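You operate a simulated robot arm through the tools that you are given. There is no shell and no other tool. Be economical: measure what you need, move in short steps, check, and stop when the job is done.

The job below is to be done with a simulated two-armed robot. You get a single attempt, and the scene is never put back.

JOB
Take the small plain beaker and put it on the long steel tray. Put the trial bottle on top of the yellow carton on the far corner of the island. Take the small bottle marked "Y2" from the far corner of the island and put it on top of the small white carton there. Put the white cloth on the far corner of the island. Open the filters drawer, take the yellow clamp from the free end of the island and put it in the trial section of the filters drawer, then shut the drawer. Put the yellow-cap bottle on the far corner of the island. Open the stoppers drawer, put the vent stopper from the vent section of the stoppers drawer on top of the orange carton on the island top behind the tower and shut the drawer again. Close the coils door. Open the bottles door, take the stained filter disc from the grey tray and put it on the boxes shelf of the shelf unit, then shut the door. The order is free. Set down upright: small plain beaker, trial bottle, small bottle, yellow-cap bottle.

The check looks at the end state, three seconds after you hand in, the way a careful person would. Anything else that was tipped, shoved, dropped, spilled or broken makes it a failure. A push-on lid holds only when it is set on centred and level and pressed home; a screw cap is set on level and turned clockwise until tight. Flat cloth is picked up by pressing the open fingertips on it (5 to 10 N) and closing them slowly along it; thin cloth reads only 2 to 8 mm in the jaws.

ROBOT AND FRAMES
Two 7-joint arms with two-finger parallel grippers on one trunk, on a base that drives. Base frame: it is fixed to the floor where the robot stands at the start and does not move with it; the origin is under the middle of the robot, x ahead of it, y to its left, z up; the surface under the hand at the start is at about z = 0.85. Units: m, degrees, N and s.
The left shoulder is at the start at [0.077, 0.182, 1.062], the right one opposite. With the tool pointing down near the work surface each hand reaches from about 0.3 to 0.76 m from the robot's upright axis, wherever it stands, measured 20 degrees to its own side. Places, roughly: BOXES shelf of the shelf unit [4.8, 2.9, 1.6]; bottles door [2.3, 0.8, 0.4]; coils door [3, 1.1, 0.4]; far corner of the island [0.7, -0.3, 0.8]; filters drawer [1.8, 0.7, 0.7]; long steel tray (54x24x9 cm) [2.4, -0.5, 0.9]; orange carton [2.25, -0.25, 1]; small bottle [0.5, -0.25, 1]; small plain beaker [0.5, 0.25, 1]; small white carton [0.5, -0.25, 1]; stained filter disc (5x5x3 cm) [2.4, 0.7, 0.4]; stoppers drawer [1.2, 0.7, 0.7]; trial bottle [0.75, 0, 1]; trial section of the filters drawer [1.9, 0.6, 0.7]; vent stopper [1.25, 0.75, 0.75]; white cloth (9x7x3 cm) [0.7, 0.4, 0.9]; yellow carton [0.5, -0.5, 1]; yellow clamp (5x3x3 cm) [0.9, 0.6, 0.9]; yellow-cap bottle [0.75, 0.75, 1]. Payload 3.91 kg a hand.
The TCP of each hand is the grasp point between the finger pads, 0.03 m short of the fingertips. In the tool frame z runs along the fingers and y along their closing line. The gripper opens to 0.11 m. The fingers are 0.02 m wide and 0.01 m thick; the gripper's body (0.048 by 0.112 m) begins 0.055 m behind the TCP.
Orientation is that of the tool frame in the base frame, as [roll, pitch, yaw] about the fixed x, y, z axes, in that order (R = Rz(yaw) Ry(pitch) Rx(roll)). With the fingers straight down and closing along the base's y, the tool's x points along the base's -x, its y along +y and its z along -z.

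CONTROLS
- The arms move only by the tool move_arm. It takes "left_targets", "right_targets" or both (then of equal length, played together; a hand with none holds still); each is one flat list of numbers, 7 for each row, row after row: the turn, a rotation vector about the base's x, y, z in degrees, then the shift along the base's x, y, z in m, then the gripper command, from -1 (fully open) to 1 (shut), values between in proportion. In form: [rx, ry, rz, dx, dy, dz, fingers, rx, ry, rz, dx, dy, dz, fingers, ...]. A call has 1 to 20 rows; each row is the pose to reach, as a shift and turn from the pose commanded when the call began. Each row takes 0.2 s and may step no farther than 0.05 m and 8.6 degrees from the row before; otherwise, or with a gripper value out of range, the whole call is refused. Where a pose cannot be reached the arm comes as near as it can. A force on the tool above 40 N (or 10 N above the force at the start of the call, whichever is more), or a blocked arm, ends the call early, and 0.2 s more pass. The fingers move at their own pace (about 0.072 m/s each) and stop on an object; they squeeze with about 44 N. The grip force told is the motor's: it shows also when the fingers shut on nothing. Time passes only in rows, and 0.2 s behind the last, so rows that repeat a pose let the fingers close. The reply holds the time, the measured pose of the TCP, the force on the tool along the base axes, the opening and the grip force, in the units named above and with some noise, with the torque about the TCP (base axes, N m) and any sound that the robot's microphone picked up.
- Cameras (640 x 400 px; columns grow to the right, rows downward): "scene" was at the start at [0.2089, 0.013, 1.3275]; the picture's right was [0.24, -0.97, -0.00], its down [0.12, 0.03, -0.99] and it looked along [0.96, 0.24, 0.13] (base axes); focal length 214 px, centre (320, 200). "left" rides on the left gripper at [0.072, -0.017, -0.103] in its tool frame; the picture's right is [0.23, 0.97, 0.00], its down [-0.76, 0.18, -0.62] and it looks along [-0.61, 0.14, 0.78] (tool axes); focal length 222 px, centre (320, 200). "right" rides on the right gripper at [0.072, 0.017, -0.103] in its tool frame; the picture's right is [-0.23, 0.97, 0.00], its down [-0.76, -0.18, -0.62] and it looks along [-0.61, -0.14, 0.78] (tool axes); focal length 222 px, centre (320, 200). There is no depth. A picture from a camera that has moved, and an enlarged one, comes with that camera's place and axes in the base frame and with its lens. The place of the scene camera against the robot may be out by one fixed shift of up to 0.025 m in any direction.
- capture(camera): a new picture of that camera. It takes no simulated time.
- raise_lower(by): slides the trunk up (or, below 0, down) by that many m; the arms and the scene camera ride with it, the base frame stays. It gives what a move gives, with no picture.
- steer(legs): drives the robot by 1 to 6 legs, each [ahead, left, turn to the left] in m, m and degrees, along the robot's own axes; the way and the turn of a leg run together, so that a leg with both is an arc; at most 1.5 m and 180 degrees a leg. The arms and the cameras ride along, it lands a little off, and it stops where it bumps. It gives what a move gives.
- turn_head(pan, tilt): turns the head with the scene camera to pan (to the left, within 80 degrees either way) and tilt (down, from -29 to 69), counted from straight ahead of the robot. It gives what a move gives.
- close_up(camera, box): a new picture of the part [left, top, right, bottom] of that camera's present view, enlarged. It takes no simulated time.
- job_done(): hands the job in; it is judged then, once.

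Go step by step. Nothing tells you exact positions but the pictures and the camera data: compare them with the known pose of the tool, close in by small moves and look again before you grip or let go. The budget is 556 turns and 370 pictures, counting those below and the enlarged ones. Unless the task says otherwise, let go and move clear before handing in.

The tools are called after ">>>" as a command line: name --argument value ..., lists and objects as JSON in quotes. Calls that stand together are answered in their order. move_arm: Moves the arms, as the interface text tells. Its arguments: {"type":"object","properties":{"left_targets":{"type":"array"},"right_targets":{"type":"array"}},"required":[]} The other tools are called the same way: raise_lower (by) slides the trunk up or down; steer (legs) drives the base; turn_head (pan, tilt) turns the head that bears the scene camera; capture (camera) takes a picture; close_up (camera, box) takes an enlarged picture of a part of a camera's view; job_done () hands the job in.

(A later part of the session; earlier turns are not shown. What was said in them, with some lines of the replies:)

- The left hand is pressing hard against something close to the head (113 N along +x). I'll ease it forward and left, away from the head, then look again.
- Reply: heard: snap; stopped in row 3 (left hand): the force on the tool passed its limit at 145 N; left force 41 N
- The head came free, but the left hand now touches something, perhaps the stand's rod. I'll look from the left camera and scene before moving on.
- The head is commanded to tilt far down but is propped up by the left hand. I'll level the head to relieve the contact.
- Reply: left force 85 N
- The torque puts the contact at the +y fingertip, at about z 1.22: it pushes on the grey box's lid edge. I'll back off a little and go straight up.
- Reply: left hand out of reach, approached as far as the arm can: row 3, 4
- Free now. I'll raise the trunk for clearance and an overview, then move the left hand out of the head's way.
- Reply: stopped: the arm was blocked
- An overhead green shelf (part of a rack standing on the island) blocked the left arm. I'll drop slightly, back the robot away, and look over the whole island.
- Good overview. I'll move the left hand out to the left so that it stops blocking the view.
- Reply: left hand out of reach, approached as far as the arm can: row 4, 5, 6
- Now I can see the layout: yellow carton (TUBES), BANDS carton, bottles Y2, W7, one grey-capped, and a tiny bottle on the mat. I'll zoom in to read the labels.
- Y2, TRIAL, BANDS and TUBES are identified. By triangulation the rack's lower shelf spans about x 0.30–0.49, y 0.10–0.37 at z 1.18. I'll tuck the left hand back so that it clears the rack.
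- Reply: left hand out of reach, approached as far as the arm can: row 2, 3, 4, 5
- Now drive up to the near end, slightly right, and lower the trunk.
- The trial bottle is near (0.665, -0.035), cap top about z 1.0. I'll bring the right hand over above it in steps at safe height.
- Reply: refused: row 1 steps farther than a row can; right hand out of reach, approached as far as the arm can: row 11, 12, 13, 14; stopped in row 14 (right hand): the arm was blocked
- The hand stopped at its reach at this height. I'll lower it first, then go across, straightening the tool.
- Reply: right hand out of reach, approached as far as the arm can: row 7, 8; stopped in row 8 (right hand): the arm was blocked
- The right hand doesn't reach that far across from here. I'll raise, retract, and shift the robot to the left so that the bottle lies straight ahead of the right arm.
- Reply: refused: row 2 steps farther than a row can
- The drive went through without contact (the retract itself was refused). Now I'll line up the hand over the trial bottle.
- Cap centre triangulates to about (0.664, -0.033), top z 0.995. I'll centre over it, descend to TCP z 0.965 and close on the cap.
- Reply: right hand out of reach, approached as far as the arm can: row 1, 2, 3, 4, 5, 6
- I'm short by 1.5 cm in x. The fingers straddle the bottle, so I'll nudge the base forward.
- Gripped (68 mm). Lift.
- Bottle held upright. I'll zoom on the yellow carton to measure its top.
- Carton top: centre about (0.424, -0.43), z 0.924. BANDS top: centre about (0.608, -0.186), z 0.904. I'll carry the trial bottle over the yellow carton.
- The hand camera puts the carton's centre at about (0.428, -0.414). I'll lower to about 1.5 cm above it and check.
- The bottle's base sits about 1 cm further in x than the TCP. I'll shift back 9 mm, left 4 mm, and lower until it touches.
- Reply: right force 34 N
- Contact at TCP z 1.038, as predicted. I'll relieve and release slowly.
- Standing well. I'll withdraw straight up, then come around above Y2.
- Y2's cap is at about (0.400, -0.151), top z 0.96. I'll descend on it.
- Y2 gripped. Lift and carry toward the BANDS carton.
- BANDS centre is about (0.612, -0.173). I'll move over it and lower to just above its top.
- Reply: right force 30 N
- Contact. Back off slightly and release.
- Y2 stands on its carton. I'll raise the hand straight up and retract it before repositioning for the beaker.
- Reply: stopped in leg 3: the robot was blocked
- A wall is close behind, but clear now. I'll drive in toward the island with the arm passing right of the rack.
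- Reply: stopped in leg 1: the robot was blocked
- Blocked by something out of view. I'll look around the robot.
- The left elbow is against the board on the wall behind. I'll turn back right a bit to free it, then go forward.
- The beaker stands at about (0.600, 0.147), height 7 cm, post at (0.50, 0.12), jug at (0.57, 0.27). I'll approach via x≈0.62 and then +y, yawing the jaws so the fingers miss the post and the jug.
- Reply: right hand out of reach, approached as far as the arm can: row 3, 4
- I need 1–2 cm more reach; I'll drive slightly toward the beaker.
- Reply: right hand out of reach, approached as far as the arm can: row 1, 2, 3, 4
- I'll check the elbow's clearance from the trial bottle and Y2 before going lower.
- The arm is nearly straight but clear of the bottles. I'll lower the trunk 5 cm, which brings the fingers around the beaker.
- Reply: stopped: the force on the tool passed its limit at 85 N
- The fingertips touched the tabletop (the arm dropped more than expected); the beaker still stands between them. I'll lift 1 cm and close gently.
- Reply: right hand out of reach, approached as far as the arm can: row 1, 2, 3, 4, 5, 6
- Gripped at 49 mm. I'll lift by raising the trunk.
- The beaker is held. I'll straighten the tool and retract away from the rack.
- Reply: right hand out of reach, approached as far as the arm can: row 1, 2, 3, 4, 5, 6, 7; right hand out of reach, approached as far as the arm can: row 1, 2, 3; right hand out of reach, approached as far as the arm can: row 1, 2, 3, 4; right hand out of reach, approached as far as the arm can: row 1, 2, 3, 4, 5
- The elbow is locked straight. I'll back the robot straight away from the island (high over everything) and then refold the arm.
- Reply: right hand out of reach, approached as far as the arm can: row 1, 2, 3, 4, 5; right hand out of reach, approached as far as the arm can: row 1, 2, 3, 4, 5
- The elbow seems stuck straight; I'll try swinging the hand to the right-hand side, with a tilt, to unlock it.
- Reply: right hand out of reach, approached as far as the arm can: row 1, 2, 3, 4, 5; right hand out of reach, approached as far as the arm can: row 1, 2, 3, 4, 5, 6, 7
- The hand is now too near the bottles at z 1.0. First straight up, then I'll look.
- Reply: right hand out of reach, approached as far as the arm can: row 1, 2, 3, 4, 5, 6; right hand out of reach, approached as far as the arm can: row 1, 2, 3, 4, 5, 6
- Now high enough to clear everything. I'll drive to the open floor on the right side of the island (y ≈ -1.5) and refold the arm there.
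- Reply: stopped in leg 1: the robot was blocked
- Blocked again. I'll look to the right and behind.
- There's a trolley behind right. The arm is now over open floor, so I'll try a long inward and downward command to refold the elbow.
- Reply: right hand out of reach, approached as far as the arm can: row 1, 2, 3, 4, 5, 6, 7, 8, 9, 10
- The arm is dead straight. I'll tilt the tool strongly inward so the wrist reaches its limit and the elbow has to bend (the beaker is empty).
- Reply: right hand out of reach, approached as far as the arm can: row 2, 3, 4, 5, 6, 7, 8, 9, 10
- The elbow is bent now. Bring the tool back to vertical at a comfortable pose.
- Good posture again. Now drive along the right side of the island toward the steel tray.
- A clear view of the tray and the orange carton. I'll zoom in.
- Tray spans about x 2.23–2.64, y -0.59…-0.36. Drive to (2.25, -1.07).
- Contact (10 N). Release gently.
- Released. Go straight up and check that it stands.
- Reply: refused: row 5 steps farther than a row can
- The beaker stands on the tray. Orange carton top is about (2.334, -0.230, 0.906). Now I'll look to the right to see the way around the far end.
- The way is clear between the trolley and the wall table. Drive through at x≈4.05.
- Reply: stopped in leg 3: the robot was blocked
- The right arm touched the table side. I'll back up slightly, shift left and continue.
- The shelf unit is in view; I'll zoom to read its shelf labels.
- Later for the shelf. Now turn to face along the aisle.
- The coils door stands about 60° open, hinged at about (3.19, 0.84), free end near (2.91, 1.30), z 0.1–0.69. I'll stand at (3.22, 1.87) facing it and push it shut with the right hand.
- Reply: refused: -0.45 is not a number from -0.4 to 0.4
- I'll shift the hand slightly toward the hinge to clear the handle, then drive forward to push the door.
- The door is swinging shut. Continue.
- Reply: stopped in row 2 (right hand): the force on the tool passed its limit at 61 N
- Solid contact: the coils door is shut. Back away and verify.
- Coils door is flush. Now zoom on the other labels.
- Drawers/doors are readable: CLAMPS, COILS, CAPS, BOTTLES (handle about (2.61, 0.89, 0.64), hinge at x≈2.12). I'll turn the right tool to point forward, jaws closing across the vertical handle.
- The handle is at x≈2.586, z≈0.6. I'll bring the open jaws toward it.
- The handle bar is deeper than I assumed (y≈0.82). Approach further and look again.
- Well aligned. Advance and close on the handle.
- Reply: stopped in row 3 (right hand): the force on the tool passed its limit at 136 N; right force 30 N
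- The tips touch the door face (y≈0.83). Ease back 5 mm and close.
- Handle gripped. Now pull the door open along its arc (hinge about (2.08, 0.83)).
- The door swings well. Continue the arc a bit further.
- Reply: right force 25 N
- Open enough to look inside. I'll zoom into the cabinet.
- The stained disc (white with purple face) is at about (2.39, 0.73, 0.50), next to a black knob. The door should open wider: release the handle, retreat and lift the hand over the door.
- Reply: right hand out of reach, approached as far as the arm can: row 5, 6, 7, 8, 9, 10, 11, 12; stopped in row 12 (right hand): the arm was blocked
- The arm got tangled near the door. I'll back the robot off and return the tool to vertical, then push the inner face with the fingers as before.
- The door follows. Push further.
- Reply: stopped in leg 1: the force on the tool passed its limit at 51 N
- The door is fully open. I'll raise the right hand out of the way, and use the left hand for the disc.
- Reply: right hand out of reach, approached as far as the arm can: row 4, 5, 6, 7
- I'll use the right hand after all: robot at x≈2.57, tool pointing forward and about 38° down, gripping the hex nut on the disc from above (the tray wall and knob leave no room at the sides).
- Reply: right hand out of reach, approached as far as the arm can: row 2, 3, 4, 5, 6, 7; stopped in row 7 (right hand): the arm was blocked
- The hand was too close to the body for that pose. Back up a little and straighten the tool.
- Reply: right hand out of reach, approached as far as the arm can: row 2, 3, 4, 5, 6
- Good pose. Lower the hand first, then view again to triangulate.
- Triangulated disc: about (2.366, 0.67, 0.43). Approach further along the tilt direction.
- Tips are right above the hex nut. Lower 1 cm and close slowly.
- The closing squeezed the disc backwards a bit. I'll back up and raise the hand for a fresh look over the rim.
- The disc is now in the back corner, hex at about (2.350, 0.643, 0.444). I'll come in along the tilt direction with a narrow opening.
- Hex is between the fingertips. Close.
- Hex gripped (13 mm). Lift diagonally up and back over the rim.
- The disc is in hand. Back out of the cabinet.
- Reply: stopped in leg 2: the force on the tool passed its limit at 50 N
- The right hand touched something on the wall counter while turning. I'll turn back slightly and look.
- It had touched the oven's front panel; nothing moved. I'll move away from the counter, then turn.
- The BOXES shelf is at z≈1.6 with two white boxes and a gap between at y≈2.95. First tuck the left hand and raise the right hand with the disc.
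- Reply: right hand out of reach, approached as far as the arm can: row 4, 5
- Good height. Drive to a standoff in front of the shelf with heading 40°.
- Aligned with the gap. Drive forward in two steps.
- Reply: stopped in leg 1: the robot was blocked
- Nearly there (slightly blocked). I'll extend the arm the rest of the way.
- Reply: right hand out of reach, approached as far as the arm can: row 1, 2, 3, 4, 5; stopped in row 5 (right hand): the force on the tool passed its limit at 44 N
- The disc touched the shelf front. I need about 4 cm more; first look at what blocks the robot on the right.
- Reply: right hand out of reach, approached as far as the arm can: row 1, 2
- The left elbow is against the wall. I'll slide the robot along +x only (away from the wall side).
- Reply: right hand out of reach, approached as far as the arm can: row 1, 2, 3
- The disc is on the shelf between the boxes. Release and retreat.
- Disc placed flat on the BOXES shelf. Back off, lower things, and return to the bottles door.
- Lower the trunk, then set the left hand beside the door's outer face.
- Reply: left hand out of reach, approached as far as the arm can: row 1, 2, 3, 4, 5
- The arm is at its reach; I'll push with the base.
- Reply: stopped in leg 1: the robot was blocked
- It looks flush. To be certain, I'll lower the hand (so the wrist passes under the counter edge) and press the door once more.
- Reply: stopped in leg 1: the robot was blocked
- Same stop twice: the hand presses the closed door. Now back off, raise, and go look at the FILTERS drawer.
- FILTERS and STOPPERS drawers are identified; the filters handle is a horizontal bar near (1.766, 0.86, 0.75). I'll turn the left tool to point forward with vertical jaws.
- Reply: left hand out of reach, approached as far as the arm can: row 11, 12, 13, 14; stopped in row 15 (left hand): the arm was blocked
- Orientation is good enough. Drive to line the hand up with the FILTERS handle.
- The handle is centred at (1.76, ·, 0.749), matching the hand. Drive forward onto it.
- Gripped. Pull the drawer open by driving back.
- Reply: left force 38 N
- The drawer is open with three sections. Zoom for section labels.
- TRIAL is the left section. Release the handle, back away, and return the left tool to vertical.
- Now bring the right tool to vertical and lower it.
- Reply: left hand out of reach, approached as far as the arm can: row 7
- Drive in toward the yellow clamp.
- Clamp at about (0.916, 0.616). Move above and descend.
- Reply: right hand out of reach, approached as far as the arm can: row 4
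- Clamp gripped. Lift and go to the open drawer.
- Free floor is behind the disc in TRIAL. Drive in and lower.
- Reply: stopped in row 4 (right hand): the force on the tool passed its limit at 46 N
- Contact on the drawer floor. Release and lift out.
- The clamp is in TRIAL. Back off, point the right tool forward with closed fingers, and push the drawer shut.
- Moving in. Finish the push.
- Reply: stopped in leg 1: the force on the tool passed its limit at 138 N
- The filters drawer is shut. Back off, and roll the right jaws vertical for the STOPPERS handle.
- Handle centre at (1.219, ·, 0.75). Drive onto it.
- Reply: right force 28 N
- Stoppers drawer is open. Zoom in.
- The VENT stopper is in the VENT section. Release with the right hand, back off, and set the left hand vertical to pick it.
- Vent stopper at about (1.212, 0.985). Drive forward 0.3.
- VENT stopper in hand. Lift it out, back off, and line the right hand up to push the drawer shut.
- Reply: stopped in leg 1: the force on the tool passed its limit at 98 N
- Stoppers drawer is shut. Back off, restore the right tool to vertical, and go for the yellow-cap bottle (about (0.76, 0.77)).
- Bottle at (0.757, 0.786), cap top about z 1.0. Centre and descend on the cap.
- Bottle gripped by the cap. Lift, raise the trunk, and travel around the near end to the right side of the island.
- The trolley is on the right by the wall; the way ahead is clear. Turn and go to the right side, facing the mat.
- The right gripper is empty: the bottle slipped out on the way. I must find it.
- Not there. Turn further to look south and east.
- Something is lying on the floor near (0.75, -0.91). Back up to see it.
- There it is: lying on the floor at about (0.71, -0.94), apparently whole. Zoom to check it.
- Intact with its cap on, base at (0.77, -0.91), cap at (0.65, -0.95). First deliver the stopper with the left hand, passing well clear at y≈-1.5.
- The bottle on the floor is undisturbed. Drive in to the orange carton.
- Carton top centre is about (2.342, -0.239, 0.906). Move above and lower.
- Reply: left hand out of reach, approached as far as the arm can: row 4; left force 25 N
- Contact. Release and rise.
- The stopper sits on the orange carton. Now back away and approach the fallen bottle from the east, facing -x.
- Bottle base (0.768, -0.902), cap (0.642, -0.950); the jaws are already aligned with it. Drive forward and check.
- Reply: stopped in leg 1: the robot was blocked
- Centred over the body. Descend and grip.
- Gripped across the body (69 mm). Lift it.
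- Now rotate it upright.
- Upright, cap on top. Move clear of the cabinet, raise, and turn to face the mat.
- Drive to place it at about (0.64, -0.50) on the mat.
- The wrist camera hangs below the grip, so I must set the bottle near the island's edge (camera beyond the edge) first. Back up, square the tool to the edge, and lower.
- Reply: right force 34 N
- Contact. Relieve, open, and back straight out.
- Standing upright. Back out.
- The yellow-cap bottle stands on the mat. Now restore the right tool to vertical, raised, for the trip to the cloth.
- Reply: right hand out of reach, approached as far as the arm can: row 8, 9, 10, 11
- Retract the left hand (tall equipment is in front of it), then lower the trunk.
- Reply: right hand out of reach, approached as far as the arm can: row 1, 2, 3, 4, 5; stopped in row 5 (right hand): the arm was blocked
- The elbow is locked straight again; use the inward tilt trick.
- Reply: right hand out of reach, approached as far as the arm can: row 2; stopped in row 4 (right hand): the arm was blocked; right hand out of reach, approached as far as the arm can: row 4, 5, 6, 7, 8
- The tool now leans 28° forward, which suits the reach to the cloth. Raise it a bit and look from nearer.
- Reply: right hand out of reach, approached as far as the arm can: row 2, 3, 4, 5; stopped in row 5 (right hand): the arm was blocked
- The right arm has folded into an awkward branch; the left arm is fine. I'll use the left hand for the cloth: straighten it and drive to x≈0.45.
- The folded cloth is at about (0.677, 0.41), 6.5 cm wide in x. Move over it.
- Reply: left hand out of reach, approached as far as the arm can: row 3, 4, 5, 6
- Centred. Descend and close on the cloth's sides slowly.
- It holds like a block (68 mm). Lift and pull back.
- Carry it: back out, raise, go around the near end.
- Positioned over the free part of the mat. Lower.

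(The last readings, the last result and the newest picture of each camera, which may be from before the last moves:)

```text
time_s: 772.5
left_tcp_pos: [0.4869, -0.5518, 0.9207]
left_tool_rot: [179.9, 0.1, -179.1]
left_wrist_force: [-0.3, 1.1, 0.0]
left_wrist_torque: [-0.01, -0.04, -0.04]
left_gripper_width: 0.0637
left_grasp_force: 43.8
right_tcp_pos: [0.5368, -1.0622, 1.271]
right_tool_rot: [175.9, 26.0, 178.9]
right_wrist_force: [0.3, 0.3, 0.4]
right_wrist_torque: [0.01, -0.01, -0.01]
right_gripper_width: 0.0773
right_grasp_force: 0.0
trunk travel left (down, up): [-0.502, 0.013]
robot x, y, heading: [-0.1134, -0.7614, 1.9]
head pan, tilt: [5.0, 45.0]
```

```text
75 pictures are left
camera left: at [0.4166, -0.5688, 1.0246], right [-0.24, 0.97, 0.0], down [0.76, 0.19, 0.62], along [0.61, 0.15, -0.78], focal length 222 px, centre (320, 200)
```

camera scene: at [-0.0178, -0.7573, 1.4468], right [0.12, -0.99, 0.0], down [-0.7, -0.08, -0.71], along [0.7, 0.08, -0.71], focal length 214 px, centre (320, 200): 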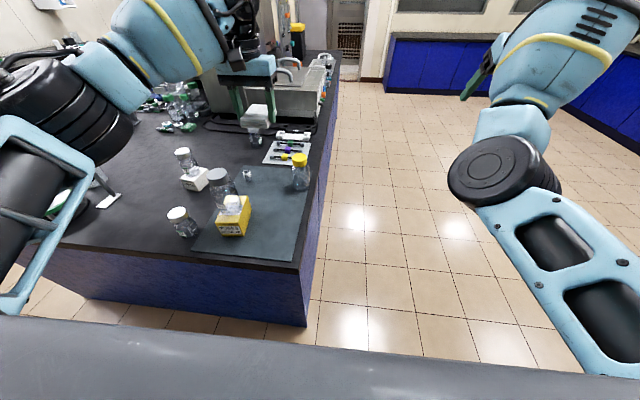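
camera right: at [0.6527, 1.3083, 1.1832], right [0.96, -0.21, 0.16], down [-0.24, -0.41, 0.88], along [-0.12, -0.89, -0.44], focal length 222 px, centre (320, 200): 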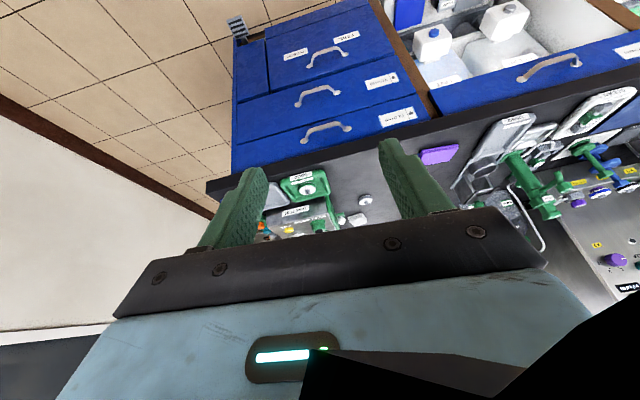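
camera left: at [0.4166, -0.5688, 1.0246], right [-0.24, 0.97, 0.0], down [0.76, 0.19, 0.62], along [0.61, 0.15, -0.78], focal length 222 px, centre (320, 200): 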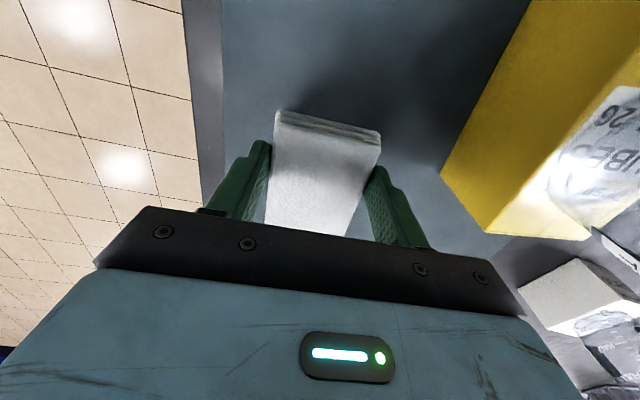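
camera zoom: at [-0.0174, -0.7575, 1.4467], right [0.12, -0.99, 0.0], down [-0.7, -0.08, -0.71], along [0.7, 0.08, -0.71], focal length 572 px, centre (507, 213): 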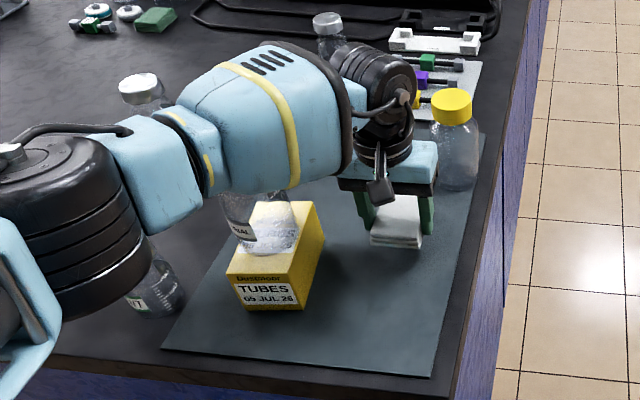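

>>> move_arm --left_targets '[0, 0, 0, 0, 0, -0.015, 1, 0, 0, 0, 0, 0, -0.025, 1, 0, 0, 0, 0, 0, -0.032, 1, 0, 0, 0, 0, 0, -0.036, 1, 0, 0, 0, 0, 0, -0.036, 1]'

```text
time_s: 773.8
left_tcp_pos: [0.4872, -0.5509, 0.8873]
left_tool_rot: [179.9, 0.2, -179.2]
left_wrist_force: [-0.2, -0.3, 1.0]
left_wrist_torque: [0.02, -0.03, 0.02]
left_gripper_width: 0.0635
left_grasp_force: 44.1
right_tcp_pos: [0.537, -1.0616, 1.2711]
right_tool_rot: [175.9, 26.1, 178.8]
right_wrist_force: [-0.6, -0.3, -0.5]
right_wrist_torque: [0.0, 0.01, 0.01]
right_gripper_width: 0.0769
right_grasp_force: 0.0
trunk travel left (down, up): [-0.502, 0.013]
robot x, y, heading: [-0.1119, -0.7566, 1.7]
head pan, tilt: [5.0, 45.0]
```

Now release slowly and rise.

>>> move_arm --left_targets '[0, 0, 0, 0, 0, -0.002, 0.3, 0, 0, 0, 0, 0, -0.002, -0.2, 0, 0, 0, 0, 0, -0.002, -0.5, 0, 0, 0, 0, 0, -0.002, -0.6, 0, 0, 0, 0, 0, 0.03, -0.6, 0, 0, 0, 0, 0, 0.07, -0.6, 0, 0, 0, 0, 0, 0.11, -0.6, 0, 0, 0, 0, 0, 0.15, -0.6, 0, 0, 0, 0, 0, 0.19, -0.6, 0, 0, 0, 0, 0, 0.23, -0.6, 0, 0, 0, 0, 0, 0.27, -0.6, 0, 0, 0, 0, 0, 0.31, -0.6]'

>>> capture --camera "left"

>>> close_up --camera "scene" --box '[160, 120, 340, 270]'

```text
time_s: 776.4
left_tcp_pos: [0.485, -0.5513, 1.1996]
left_tool_rot: [179.9, 0.1, -179.2]
left_wrist_force: [0.4, -0.2, -0.4]
left_wrist_torque: [0.01, -0.01, 0.0]
left_gripper_width: 0.088
left_grasp_force: 0.1
right_tcp_pos: [0.5366, -1.0626, 1.2716]
right_tool_rot: [175.9, 26.1, 179.0]
right_wrist_force: [-0.9, -0.2, 0.7]
right_wrist_torque: [0.0, 0.01, -0.03]
right_gripper_width: 0.077
right_grasp_force: 0.1
trunk travel left (down, up): [-0.502, 0.013]
robot x, y, heading: [-0.1141, -0.7615, 1.5]
head pan, tilt: [5.0, 45.0]
```

```text
74 pictures are left
camera left: at [0.4137, -0.5681, 1.3022], right [-0.24, 0.97, 0.0], down [0.76, 0.19, 0.63], along [0.61, 0.15, -0.78], focal length 222 px, centre (320, 200)
```

left: 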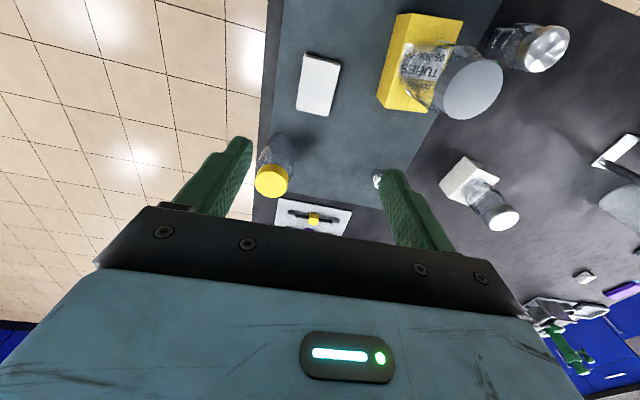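

```text
2.67 times, centred on (250, 195) of scene
camera zoom: at [-0.0186, -0.758, 1.4469], right [0.12, -0.99, 0.0], down [-0.7, -0.08, -0.71], along [0.7, 0.08, -0.71], focal length 572 px, centre (507, 213)
```

zoom: 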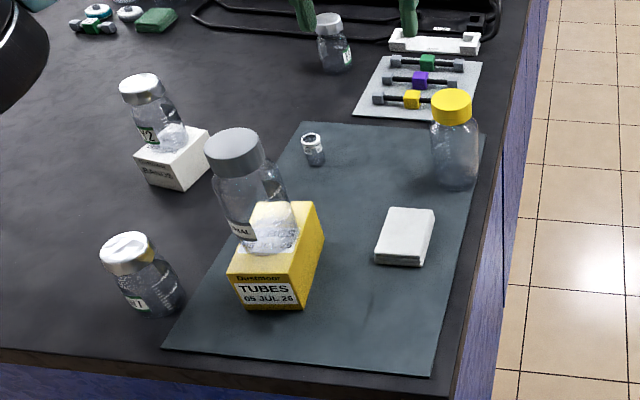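

Everything on the mat stands well: cloth, yellow-cap bottle, trial bottle on its carton, Y2 on its carton. Move clear before handing in.

>>> steer --legs '[[-0.2, 0, 0]]'

>>> capture --camera "scene"

```text
time_s: 778.0
left_tcp_pos: [0.2868, -0.5564, 1.1976]
left_tool_rot: [179.9, 0.0, -179.2]
left_wrist_force: [-0.8, 0.2, 0.3]
left_wrist_torque: [0.01, 0.07, 0.0]
left_gripper_width: 0.0879
left_grasp_force: 0.0
right_tcp_pos: [0.3374, -1.0672, 1.2702]
right_tool_rot: [176.0, 26.0, 178.9]
right_wrist_force: [-0.7, 0.0, -0.3]
right_wrist_torque: [-0.02, 0.01, 0.0]
right_gripper_width: 0.077
right_grasp_force: 0.0
trunk travel left (down, up): [-0.502, 0.013]
robot x, y, heading: [-0.3122, -0.7659, 1.8]
head pan, tilt: [5.0, 45.0]
```

```text
72 pictures are left
camera scene: at [-0.2175, -0.7635, 1.4466], right [0.12, -0.99, 0.0], down [-0.7, -0.08, -0.71], along [0.7, 0.08, -0.71], focal length 214 px, centre (320, 200)
```

scene: 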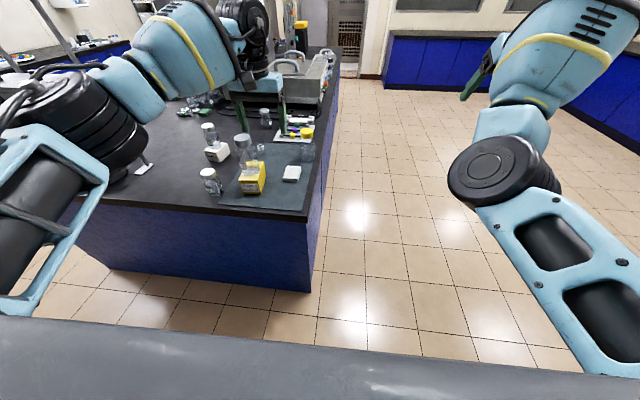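

All parts of the job are done and both hands are clear of everything, so I'm handing it in.

>>> job_done

```text
The job is handed in.
```

I did every part of the job and handed it in, but three things happened along the way that could count against it.

- **Yellow-cap bottle:** it slipped out of the gripper and fell to the floor. It looked whole with its cap on, so I picked it up and stood it upright on the mat, about 3 cm in from the mat's edge.
- **Rack boxes:** at the start the left hand was already pressing against the robot's head. Moving it away, a fingertip pushed a grey box on the rack and I heard a snap. The box looked in place in later pictures, but I didn't check it up close.
- **Other bumps:** an arm touched the oven's front panel, and the robot was stopped by the wall and once by something behind it, probably the trolley near the mat corner. I saw no change to any of them.

In the last pictures I took of each:

- **Upright:** the beaker is on the steel tray, the trial bottle is on the yellow carton, and Y2 is on the white carton.
- **Other placements:** the cloth is on the mat, the clamp is in the trial section, and the stopper is on the orange carton. The disc is on the BOXES shelf.
- **Shut:** both drawers and both doors.
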